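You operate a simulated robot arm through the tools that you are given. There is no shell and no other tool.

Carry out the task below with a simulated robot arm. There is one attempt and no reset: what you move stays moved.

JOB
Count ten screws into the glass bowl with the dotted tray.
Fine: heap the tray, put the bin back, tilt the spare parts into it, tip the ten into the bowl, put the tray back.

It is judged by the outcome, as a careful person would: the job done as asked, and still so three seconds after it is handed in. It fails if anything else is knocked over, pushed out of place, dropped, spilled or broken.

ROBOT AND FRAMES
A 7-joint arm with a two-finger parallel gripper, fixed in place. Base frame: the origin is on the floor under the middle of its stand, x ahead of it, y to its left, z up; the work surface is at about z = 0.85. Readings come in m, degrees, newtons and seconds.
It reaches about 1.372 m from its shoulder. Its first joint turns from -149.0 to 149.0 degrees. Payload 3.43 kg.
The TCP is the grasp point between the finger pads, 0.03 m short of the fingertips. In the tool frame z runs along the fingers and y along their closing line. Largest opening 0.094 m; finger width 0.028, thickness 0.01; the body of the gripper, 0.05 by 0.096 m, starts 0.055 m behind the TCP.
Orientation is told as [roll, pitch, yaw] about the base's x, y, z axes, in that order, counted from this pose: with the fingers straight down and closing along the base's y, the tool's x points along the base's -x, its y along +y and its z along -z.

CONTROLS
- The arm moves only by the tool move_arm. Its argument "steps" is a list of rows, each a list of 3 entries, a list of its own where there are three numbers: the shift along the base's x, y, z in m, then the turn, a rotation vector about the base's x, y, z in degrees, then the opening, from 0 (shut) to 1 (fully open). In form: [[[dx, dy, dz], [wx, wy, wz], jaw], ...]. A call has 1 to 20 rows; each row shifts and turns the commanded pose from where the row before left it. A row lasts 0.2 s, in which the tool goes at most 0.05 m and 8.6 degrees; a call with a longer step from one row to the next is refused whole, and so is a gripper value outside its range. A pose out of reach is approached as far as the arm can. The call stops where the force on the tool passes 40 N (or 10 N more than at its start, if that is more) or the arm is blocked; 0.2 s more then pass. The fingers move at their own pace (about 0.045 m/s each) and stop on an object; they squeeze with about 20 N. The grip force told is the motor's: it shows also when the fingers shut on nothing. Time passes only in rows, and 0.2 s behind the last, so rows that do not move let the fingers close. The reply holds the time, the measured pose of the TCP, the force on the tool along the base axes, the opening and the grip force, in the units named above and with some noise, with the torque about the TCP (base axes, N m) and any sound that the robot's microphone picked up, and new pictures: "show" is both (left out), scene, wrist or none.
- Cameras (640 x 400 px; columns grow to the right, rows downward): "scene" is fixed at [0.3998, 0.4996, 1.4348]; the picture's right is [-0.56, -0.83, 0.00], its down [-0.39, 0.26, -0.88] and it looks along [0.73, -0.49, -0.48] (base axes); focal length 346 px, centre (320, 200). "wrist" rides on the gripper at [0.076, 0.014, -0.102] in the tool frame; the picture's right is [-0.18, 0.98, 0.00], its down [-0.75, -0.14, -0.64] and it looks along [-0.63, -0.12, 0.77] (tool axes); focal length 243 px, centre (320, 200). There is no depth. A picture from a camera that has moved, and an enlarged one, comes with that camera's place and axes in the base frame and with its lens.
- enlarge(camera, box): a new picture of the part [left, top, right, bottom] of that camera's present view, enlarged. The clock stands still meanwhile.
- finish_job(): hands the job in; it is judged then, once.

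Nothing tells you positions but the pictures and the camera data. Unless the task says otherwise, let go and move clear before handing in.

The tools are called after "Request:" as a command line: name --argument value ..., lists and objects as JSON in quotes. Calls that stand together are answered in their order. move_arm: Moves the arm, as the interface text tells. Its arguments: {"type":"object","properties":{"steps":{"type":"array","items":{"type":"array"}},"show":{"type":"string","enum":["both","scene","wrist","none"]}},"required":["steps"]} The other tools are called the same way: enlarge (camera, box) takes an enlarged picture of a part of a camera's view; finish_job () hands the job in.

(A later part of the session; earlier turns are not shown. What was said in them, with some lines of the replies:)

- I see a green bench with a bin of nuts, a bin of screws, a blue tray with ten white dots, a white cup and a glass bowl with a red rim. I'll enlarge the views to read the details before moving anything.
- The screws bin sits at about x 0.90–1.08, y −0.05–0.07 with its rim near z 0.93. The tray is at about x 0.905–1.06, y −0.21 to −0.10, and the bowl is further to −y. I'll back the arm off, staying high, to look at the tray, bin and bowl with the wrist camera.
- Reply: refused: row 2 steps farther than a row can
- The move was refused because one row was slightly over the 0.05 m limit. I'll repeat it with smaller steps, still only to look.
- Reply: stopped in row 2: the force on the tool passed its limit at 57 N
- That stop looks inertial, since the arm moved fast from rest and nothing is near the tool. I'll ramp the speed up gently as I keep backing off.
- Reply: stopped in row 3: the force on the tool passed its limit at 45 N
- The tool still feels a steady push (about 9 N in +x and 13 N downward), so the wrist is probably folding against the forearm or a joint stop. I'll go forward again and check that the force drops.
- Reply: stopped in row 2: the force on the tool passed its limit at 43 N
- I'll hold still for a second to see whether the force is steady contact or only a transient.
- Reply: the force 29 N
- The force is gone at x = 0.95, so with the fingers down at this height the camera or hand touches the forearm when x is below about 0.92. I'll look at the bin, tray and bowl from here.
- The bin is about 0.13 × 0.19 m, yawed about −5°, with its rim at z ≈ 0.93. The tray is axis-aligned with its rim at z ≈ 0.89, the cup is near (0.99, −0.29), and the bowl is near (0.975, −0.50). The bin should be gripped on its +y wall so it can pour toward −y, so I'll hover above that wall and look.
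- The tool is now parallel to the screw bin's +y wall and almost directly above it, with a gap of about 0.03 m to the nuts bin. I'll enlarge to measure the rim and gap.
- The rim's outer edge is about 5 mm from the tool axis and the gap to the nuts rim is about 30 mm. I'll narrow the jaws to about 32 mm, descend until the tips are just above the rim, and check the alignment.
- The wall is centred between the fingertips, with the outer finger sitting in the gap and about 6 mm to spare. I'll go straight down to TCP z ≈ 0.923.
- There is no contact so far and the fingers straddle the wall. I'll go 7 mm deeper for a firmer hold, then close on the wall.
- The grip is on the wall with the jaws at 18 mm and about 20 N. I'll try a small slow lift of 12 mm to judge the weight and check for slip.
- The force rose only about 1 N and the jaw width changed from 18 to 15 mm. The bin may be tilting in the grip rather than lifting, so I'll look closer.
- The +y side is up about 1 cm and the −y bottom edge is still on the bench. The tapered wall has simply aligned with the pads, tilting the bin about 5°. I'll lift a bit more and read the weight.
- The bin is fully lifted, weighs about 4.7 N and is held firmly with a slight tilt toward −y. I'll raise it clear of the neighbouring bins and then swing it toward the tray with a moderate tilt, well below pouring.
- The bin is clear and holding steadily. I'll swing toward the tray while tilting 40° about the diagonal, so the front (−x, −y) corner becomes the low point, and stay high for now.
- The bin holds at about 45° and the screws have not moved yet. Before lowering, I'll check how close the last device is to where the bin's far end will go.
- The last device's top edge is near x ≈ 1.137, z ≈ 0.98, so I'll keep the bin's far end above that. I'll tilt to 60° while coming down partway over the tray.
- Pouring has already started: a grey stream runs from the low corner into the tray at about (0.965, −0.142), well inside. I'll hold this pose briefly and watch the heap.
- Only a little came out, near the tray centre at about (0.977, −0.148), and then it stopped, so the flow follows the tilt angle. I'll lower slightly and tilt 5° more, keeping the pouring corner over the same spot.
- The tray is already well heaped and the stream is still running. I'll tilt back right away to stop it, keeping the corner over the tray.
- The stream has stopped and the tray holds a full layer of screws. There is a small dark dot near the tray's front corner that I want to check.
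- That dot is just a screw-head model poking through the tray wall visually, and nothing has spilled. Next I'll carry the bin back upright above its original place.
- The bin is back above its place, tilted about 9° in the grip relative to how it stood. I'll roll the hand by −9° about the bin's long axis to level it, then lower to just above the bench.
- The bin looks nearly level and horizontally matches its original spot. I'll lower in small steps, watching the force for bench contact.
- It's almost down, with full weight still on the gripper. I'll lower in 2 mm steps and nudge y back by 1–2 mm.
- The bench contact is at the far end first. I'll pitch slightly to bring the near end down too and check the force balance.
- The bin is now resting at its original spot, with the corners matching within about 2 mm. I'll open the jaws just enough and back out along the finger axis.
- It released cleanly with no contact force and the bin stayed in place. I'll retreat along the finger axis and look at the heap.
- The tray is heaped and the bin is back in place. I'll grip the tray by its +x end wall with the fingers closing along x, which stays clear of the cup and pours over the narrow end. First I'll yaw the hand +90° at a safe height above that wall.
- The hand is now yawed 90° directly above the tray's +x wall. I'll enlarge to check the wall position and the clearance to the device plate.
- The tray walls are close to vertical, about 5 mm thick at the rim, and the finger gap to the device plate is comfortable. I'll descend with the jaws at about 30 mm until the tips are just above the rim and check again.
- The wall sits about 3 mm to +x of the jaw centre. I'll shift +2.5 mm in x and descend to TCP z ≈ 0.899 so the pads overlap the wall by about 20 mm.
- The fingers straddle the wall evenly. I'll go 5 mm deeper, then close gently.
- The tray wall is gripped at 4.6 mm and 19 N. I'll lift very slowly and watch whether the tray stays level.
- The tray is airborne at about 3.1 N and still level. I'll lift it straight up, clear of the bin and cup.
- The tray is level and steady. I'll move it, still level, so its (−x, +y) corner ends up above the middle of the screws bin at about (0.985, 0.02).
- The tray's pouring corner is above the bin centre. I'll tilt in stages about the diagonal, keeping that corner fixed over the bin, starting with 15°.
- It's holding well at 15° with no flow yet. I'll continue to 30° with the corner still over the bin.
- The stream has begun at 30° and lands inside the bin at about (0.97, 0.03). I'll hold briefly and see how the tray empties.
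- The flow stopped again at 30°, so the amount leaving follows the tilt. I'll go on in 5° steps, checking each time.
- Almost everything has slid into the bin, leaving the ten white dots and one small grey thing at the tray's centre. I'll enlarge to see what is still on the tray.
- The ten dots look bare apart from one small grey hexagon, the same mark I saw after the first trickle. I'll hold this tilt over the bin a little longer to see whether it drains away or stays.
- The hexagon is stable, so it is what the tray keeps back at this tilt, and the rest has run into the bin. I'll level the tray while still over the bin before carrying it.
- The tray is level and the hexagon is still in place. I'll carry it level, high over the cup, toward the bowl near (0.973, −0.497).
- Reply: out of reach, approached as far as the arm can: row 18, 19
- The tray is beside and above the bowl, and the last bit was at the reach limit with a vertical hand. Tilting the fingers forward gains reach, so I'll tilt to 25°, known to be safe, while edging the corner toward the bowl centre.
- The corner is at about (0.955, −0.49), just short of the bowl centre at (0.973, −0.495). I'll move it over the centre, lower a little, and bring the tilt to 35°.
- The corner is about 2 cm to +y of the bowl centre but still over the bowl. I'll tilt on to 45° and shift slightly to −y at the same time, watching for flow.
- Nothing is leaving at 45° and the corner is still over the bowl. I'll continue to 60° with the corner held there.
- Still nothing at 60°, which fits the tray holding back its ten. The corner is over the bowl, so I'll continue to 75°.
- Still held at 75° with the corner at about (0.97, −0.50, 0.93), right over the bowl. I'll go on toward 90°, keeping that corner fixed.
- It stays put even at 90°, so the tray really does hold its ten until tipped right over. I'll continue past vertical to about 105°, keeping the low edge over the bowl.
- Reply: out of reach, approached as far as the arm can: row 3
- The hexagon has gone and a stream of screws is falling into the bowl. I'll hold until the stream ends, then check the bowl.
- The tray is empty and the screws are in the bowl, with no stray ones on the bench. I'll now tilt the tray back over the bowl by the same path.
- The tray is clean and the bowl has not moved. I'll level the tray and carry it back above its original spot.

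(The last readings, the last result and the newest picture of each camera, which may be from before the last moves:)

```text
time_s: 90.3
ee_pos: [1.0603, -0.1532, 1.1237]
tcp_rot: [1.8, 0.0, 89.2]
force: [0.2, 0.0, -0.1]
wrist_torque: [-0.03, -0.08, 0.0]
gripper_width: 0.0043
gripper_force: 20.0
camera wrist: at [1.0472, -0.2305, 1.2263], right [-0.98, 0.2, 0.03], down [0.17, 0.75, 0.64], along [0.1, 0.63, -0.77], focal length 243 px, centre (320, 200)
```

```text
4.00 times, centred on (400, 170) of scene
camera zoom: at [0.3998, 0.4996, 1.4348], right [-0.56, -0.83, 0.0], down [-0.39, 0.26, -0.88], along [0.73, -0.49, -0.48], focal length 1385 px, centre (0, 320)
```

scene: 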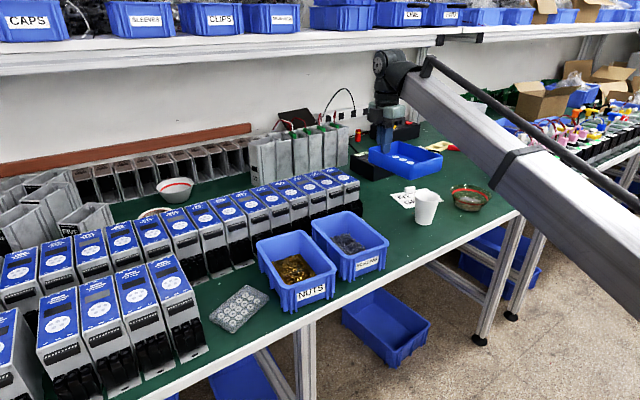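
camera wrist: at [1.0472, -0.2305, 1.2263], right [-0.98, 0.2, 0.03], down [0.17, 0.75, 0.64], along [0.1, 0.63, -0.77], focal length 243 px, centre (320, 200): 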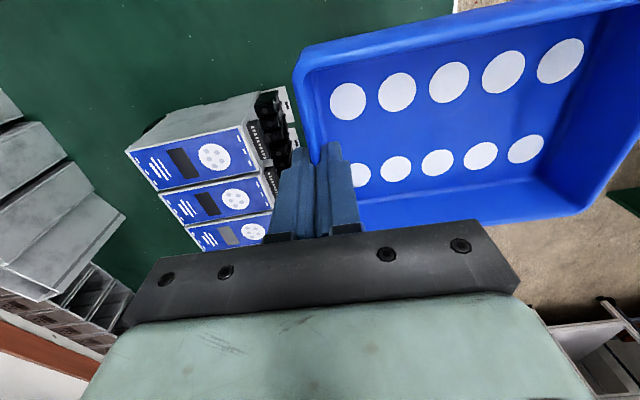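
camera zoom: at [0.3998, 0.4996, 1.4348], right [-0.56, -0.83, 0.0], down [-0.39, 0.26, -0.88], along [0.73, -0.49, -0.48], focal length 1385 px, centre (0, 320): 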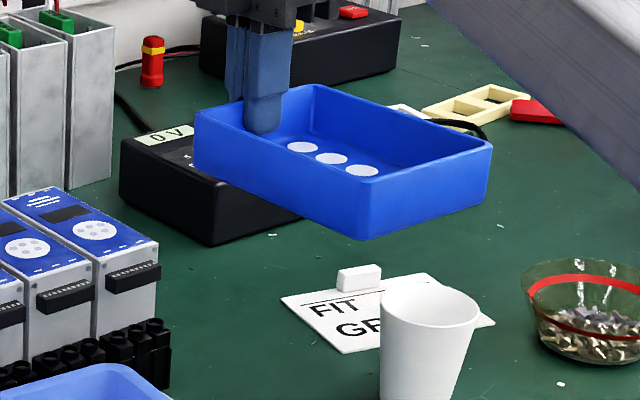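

The tray is level and empty, directly above its original place. I'll correct the 0.8° of yaw and lower to about 1 cm above the bench.

Request:
move_arm --steps '[[[0.0003, 0, -0.006], [0, 0, 0.4], 0], [[0.0003, 0, -0.012], [0, 0, 0.4], 0], [[0, 0, -0.018], [0, 0, 0], 0], [[0, 0, -0.02], [0, 0, 0], 0], [[0, 0, -0.02], [0, 0, 0], 0], [[0, 0, -0.02], [0, 0, 0], 0], [[0, 0, -0.02], [0, 0, 0], 0], [[0, 0, -0.02], [0, 0, 0], 0], [[0, 0, -0.02], [0, 0, 0], 0], [[0, 0, -0.018], [0, 0, 0], 0], [[0, 0, -0.016], [0, 0, 0], 0], [[0, 0, -0.012], [0, 0, 0], 0], [[0, 0, -0.008], [0, 0, 0], 0], [[0, 0, -0.004], [0, 0, 0], 0], [[0, 0, 0], [0, 0, 0], 0]]'

Request:
enlarge --camera "scene" --box '[350, 190, 450, 260]'

```text
time_s: 93.5
ee_pos: [1.0619, -0.1534, 0.9092]
tcp_rot: [2.0, 0.0, 90.0]
force: [1.4, 0.3, -1.0]
wrist_torque: [-0.02, -0.07, 0.0]
gripper_width: 0.0045
gripper_force: 20.1
camera wrist: at [1.05, -0.2308, 1.012], right [-0.98, 0.18, 0.03], down [0.16, 0.75, 0.64], along [0.09, 0.63, -0.77], focal length 243 px, centre (320, 200)
```

scene: 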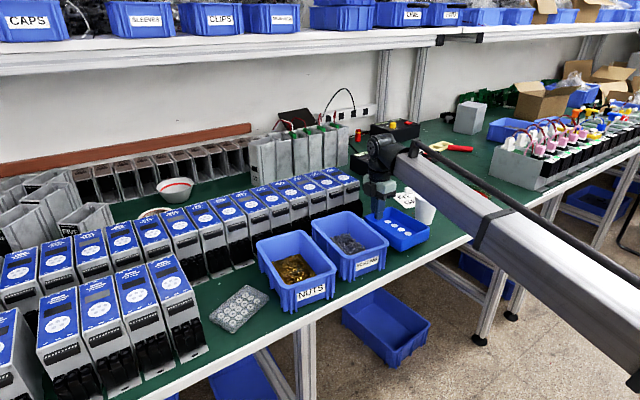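
wrist: 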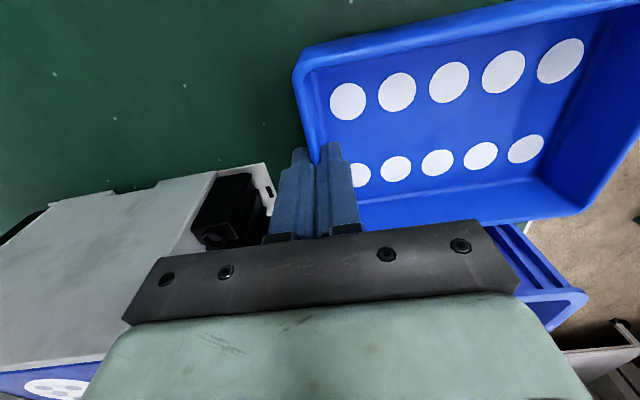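

```text
5.71 times, centred on (400, 225) of scene
camera zoom: at [0.3998, 0.4996, 1.4348], right [-0.56, -0.83, 0.0], down [-0.39, 0.26, -0.88], along [0.73, -0.49, -0.48], focal length 1978 px, centre (-137, 57)
```

zoom: 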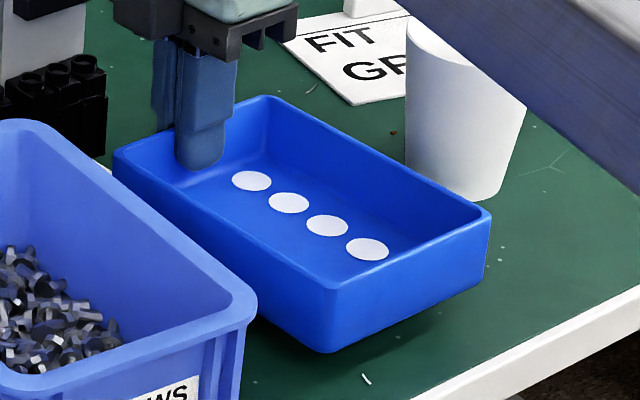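

I'm about 1.4 cm above the rest height and aligned. I'll lower gently to contact.

Request:
move_arm --steps '[[[-0.0005, 0, -0.004], [0, 0, 0], 0], [[0, 0, -0.004], [0, 0, 0], 0], [[0, 0, -0.002], [0, 0, 0], 0], [[0, 0, 0], [0, 0, 0], 0]]' --show "none"

Request:
move_arm --steps '[[[0, 0, -0.002], [0, 0, 0], 0], [[0, 0, 0], [0, 0, 0], 0]]' --show "none"

Request:
move_arm --steps '[[[0, 0, -0.0015], [0, 0, 0], 0], [[0, 0, 0], [0, 0, 0], 0]]' --show "none"

```text
time_s: 94.5
ee_pos: [1.0605, -0.1544, 0.8997]
tcp_rot: [1.9, 0.1, 90.0]
force: [0.7, 0.1, -0.8]
wrist_torque: [0.0, -0.08, 0.03]
gripper_width: 0.0047
gripper_force: 19.3
```

```text
time_s: 95.2
ee_pos: [1.0607, -0.1545, 0.8997]
tcp_rot: [1.9, 0.0, 90.1]
force: [-0.4, 0.2, -2.3]
wrist_torque: [-0.02, -0.15, 0.01]
gripper_width: 0.0045
gripper_force: 20.6
```

```text
time_s: 95.8
ee_pos: [1.0607, -0.1545, 0.8966]
tcp_rot: [1.8, 0.1, 90.0]
force: [0.6, -0.2, -1.7]
wrist_torque: [-0.02, -0.09, 0.01]
gripper_width: 0.0044
gripper_force: 20.1
```

No contact yet, so I'll continue in 1 mm steps.

Request:
move_arm --steps '[[[0, 0, -0.001], [0, 0, 0], 0], [[0, 0, 0], [0, 0, 0], 0]]' --show "none"

Request:
move_arm --steps '[[[0, 0, -0.001], [0, 0, 0], 0], [[0, 0, 0], [0, 0, 0], 0]]' --show "none"

```text
time_s: 96.3
ee_pos: [1.0612, -0.1538, 0.8963]
tcp_rot: [1.8, 0.0, 90.0]
force: [-0.5, -0.6, 2.2]
wrist_torque: [0.05, -0.06, -0.01]
gripper_width: 0.0047
gripper_force: 19.9
```

```text
time_s: 97.0
ee_pos: [1.0618, -0.1544, 0.8965]
tcp_rot: [1.7, 0.0, 89.9]
force: [1.2, -2.3, 10.0]
wrist_torque: [0.08, -0.14, 0.0]
gripper_width: 0.0045
gripper_force: 20.5
```

The tray is on the bench (10 N contact). I'll compare its outline with the start and then open the jaws gently.

Request:
enlarge --camera "scene" --box '[340, 185, 440, 255]'

Request:
move_arm --steps '[[[0, 0, 0], [0, 0, 0], 0.1], [[0, 0, 0], [0, 0, 0], 0.2], [[0, 0, 0], [0, 0, 0], 0.33], [[0, 0, 0], [0, 0, 0], 0.33]]' --show "wrist"

```text
5.71 times, centred on (390, 220) of scene
camera zoom: at [0.3998, 0.4996, 1.4348], right [-0.56, -0.83, 0.0], down [-0.39, 0.26, -0.88], along [0.73, -0.49, -0.48], focal length 1978 px, centre (-80, 86)
```

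zoom: 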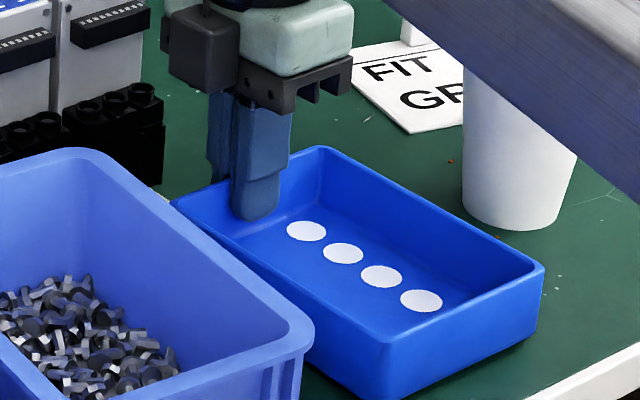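

```text
time_s: 98.0
ee_pos: [1.0611, -0.1532, 0.895]
tcp_rot: [1.8, 0.0, 89.9]
force: [0.7, -0.3, 0.2]
wrist_torque: [0.0, 0.0, -0.01]
gripper_width: 0.031
gripper_force: 0.1
camera wrist: at [1.0496, -0.2303, 0.9976], right [-0.98, 0.18, 0.03], down [0.16, 0.75, 0.64], along [0.09, 0.63, -0.77], focal length 243 px, centre (320, 200)
```

wrist: 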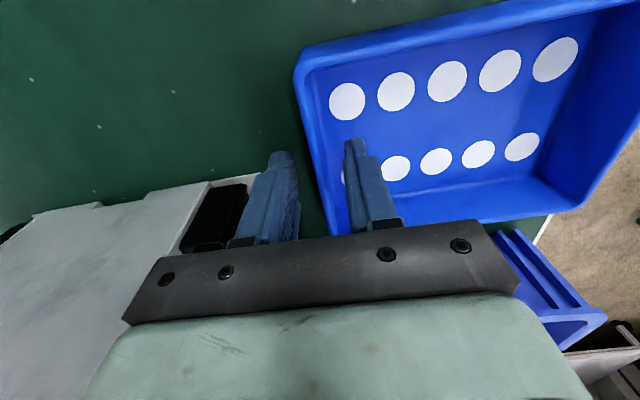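

The tray sits exactly where it started and the grip is released. I'll rise straight up and clear.

Request:
move_arm --steps '[[[0, 0, 0.005], [0, 0, 0], 0.33], [[0, 0, 0.01], [0, 0, 0], 0.33], [[0, 0, 0.015], [0, 0, 0], 0.33], [[0, 0, 0.018], [0, 0, 0], 0.33], [[0, 0, 0.02], [0, 0, 0], 0.33], [[0, 0, 0.025], [0, 0, 0], 0.33], [[0, 0, 0.025], [0, 0, 0], 0.33], [[0, 0, 0.025], [0, 0, 0], 0.33], [[0, 0, 0.025], [0, 0, 0], 0.33], [[0, 0, 0.02], [0, 0, 0], 0.33], [[0, 0, 0.012], [0, 0, 0], 0.33], [[0, 0, 0.005], [0, 0, 0], 0.33], [[0, 0, 0], [0, 0, 0], 0.33]]'

Request:
enlarge --camera "scene" --box '[230, 160, 510, 335]'

Request:
enlarge --camera "scene" --box '[430, 150, 510, 220]'

```text
time_s: 100.8
ee_pos: [1.0601, -0.1526, 1.1001]
tcp_rot: [1.9, 0.0, 90.1]
force: [0.3, -0.4, -0.9]
wrist_torque: [0.0, -0.04, -0.02]
gripper_width: 0.0312
gripper_force: 0.1
camera wrist: at [1.0491, -0.2304, 1.2021], right [-0.98, 0.18, 0.03], down [0.16, 0.75, 0.64], along [0.09, 0.63, -0.77], focal length 243 px, centre (320, 200)
```

scene: 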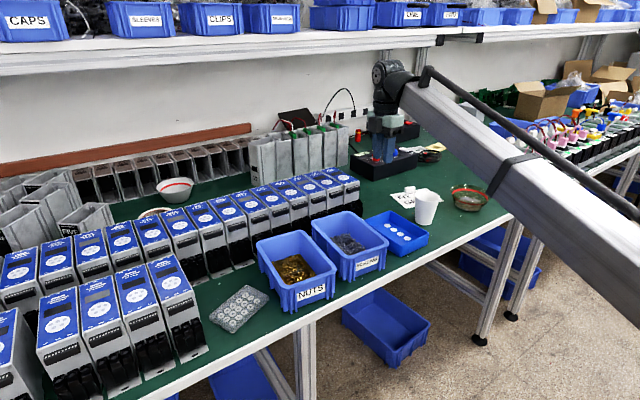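
wrist: 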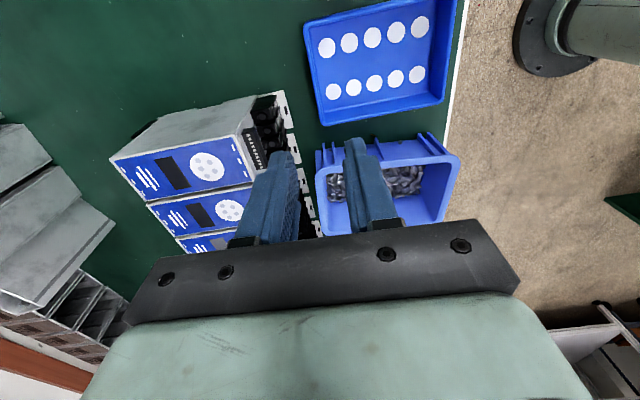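

```text
2.29 times, centred on (370, 248) of scene
camera zoom: at [0.3998, 0.4996, 1.4348], right [-0.56, -0.83, 0.0], down [-0.39, 0.26, -0.88], along [0.73, -0.49, -0.48], focal length 791 px, centre (206, 91)
```

zoom: 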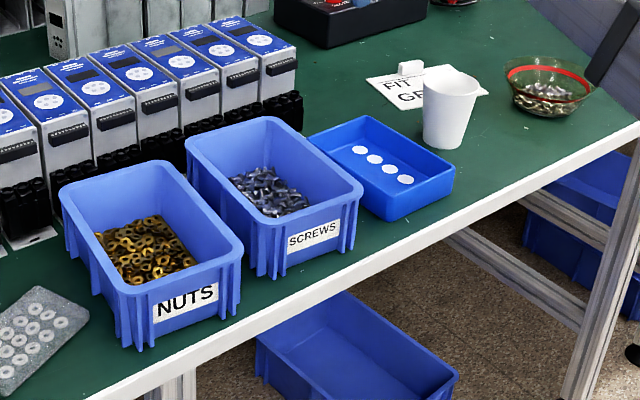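

```text
5.71 times, centred on (470, 185) of scene
camera zoom: at [0.3998, 0.4996, 1.4348], right [-0.56, -0.83, 0.0], down [-0.39, 0.26, -0.88], along [0.73, -0.49, -0.48], focal length 1978 px, centre (-537, 286)
```

zoom: 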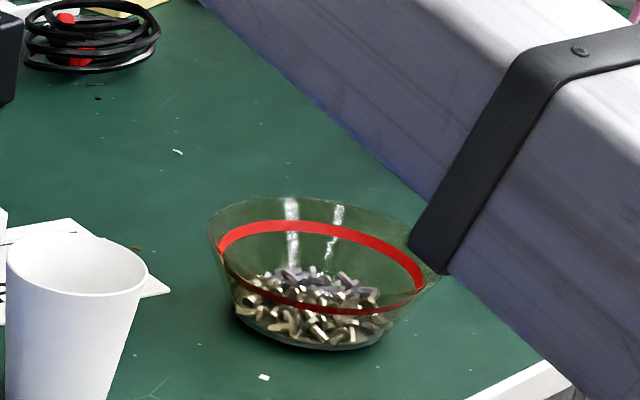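

Everything on the bench matches the starting picture, and the bowl holds the screws. Before handing in I'll move clear and look into the bowl from above.

Request:
move_arm --steps '[[[-0.005, -0.008, 0.002], [0, 0, -4], 0.33], [[-0.01, -0.016, 0.002], [0, 0, -7], 0.33], [[-0.012, -0.02, 0.002], [-0.4, -0.4, -8], 0.33], [[-0.012, -0.02, 0.002], [-0.4, -0.4, -8], 0.33], [[-0.012, -0.02, 0.002], [-0.4, -0.4, -8], 0.33], [[-0.012, -0.02, 0], [-0.2, -0.2, -8], 0.33], [[-0.012, -0.02, 0], [0, 0, -8], 0.33], [[-0.012, -0.02, 0], [0, 0, -8], 0.33], [[-0.012, -0.02, 0], [0, 0, -8], 0.33], [[-0.012, -0.02, 0], [0, 0, -8], 0.33], [[-0.01, -0.018, 0], [0, 0, -8], 0.33], [[-0.006, -0.01, 0], [0, 0, -5], 0.33], [[0, 0, 0], [0, 0, -2], 0.33], [[0, 0, 0], [0, 0, 0], 0.33]]'

Request:
enlarge --camera "wrist" --box '[60, 0, 320, 180]'

```text
time_s: 103.8
ee_pos: [0.9338, -0.3656, 1.1101]
tcp_rot: [0.0, 0.7, -0.1]
force: [0.0, 0.1, 0.6]
wrist_torque: [0.01, 0.02, 0.0]
gripper_width: 0.0311
gripper_force: 0.0
camera wrist: at [0.8585, -0.3518, 1.2129], right [0.19, 0.98, 0.0], down [0.76, -0.14, 0.63], along [0.62, -0.12, -0.77], focal length 243 px, centre (320, 200)
```

scene: 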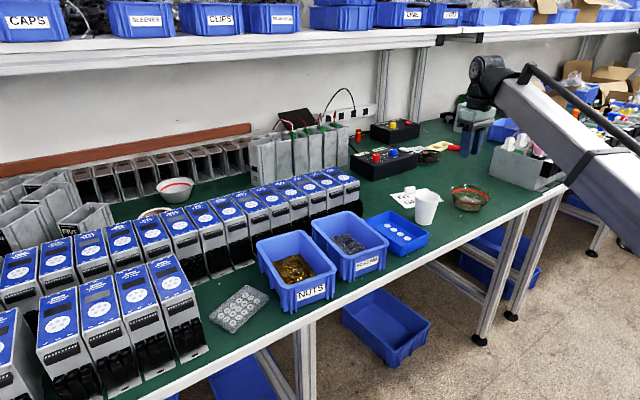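
wrist: 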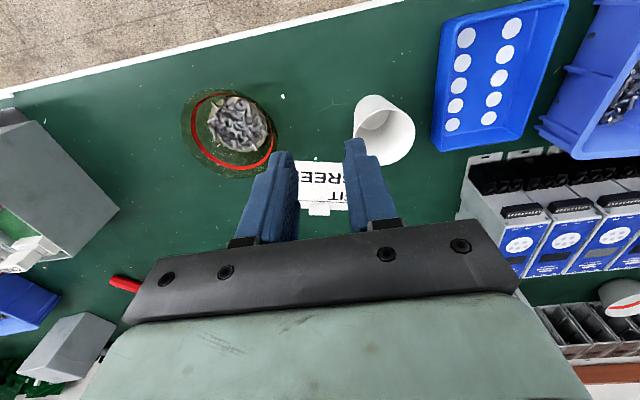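

```text
2.22 times, centred on (190, 90) of wrist
camera zoom: at [0.8585, -0.3518, 1.2129], right [0.19, 0.98, 0.0], down [0.76, -0.14, 0.63], along [0.62, -0.12, -0.77], focal length 539 px, centre (609, 444)
```

zoom: 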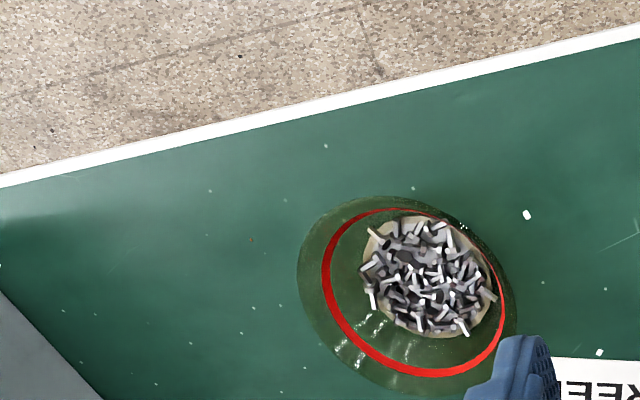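

Request:
enlarge --camera "wrist" --box '[190, 80, 290, 160]'

Request:
enlarge --camera "wrist" --box '[420, 0, 640, 160]'

Request:
enlarge --camera "scene" --box '[440, 170, 500, 220]'

```text
5.00 times, centred on (240, 120) of wrist
camera zoom: at [0.8585, -0.3518, 1.2129], right [0.19, 0.98, 0.0], down [0.76, -0.14, 0.63], along [0.62, -0.12, -0.77], focal length 1213 px, centre (720, 600)
```

zoom: 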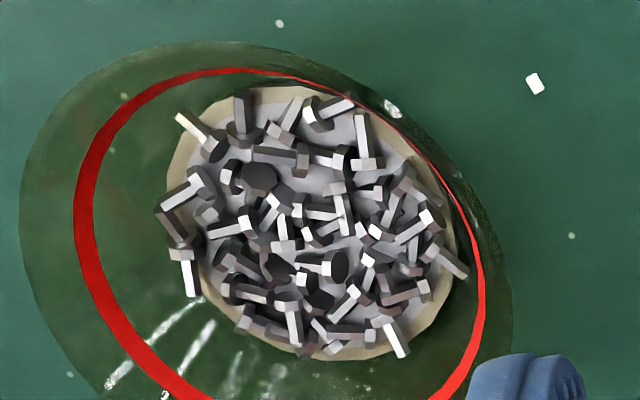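

```text
2.50 times, centred on (530, 80) of wrist
camera zoom: at [0.8585, -0.3518, 1.2129], right [0.19, 0.98, 0.0], down [0.76, -0.14, 0.63], along [0.62, -0.12, -0.77], focal length 606 px, centre (-205, 500)
```

zoom: 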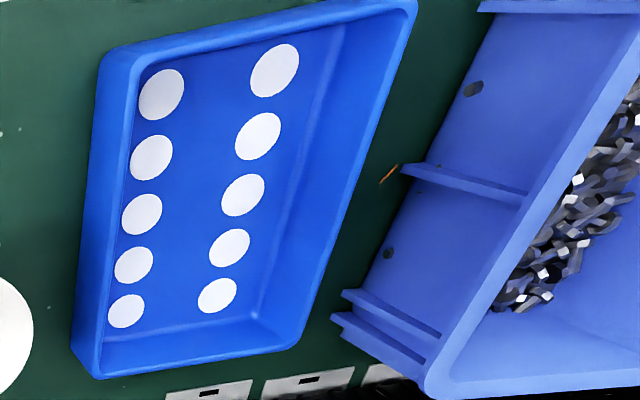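

```text
8.00 times, centred on (470, 195) of scene
camera zoom: at [0.3998, 0.4996, 1.4348], right [-0.56, -0.83, 0.0], down [-0.39, 0.26, -0.88], along [0.73, -0.49, -0.48], focal length 2770 px, centre (-880, 240)
```

zoom: 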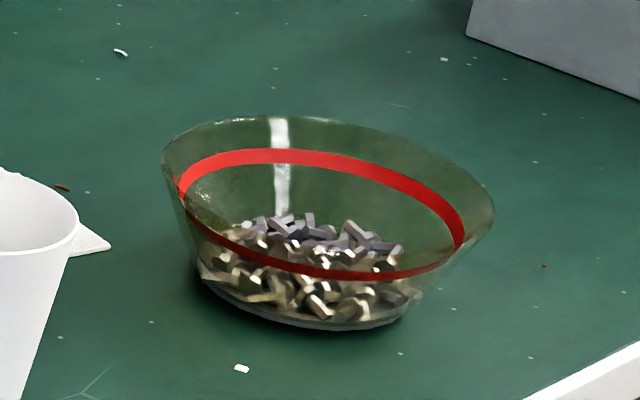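

The bowl, tray, screws bin, nuts bin and cup are all in place, and I see nothing spilled on the bench. From the pictures alone I can't confirm ten: the bowl's pile is drawn with far more screws than that. The tray lost roughly 0.5–0.7 N when tipped, which fits ten at about 6 g each. The gripper is empty and clear, so I'm handing the job in.

Request:
finish_job

```text
The job is handed in.
```

I've handed the job in. The screws are in the glass bowl, and the screws bin and dotted tray are back where they started. I couldn't confirm the count of ten by eye.

- **Count:** I heaped the tray over all ten dots, then tilted it over the bin. Everything loose ran off at about 35°. What the tray held back stayed put past 90° and dropped into the bowl at about 105°. The bowl's pile is drawn with dozens of screws, so the picture can't be counted. The tray got lighter by roughly 0.5–0.7 N when tipped, which fits ten screws at about 6 g each, but the force readings are noisy.
- **Bench:** The last pictures show the nuts bin, cup and bowl unmoved and nothing spilled. The gripper is empty and clear.
- **Arm:** Early on, pulling the arm back tripped the force limit three times, probably because the hand folded against its own forearm. Nothing on the bench was touched.
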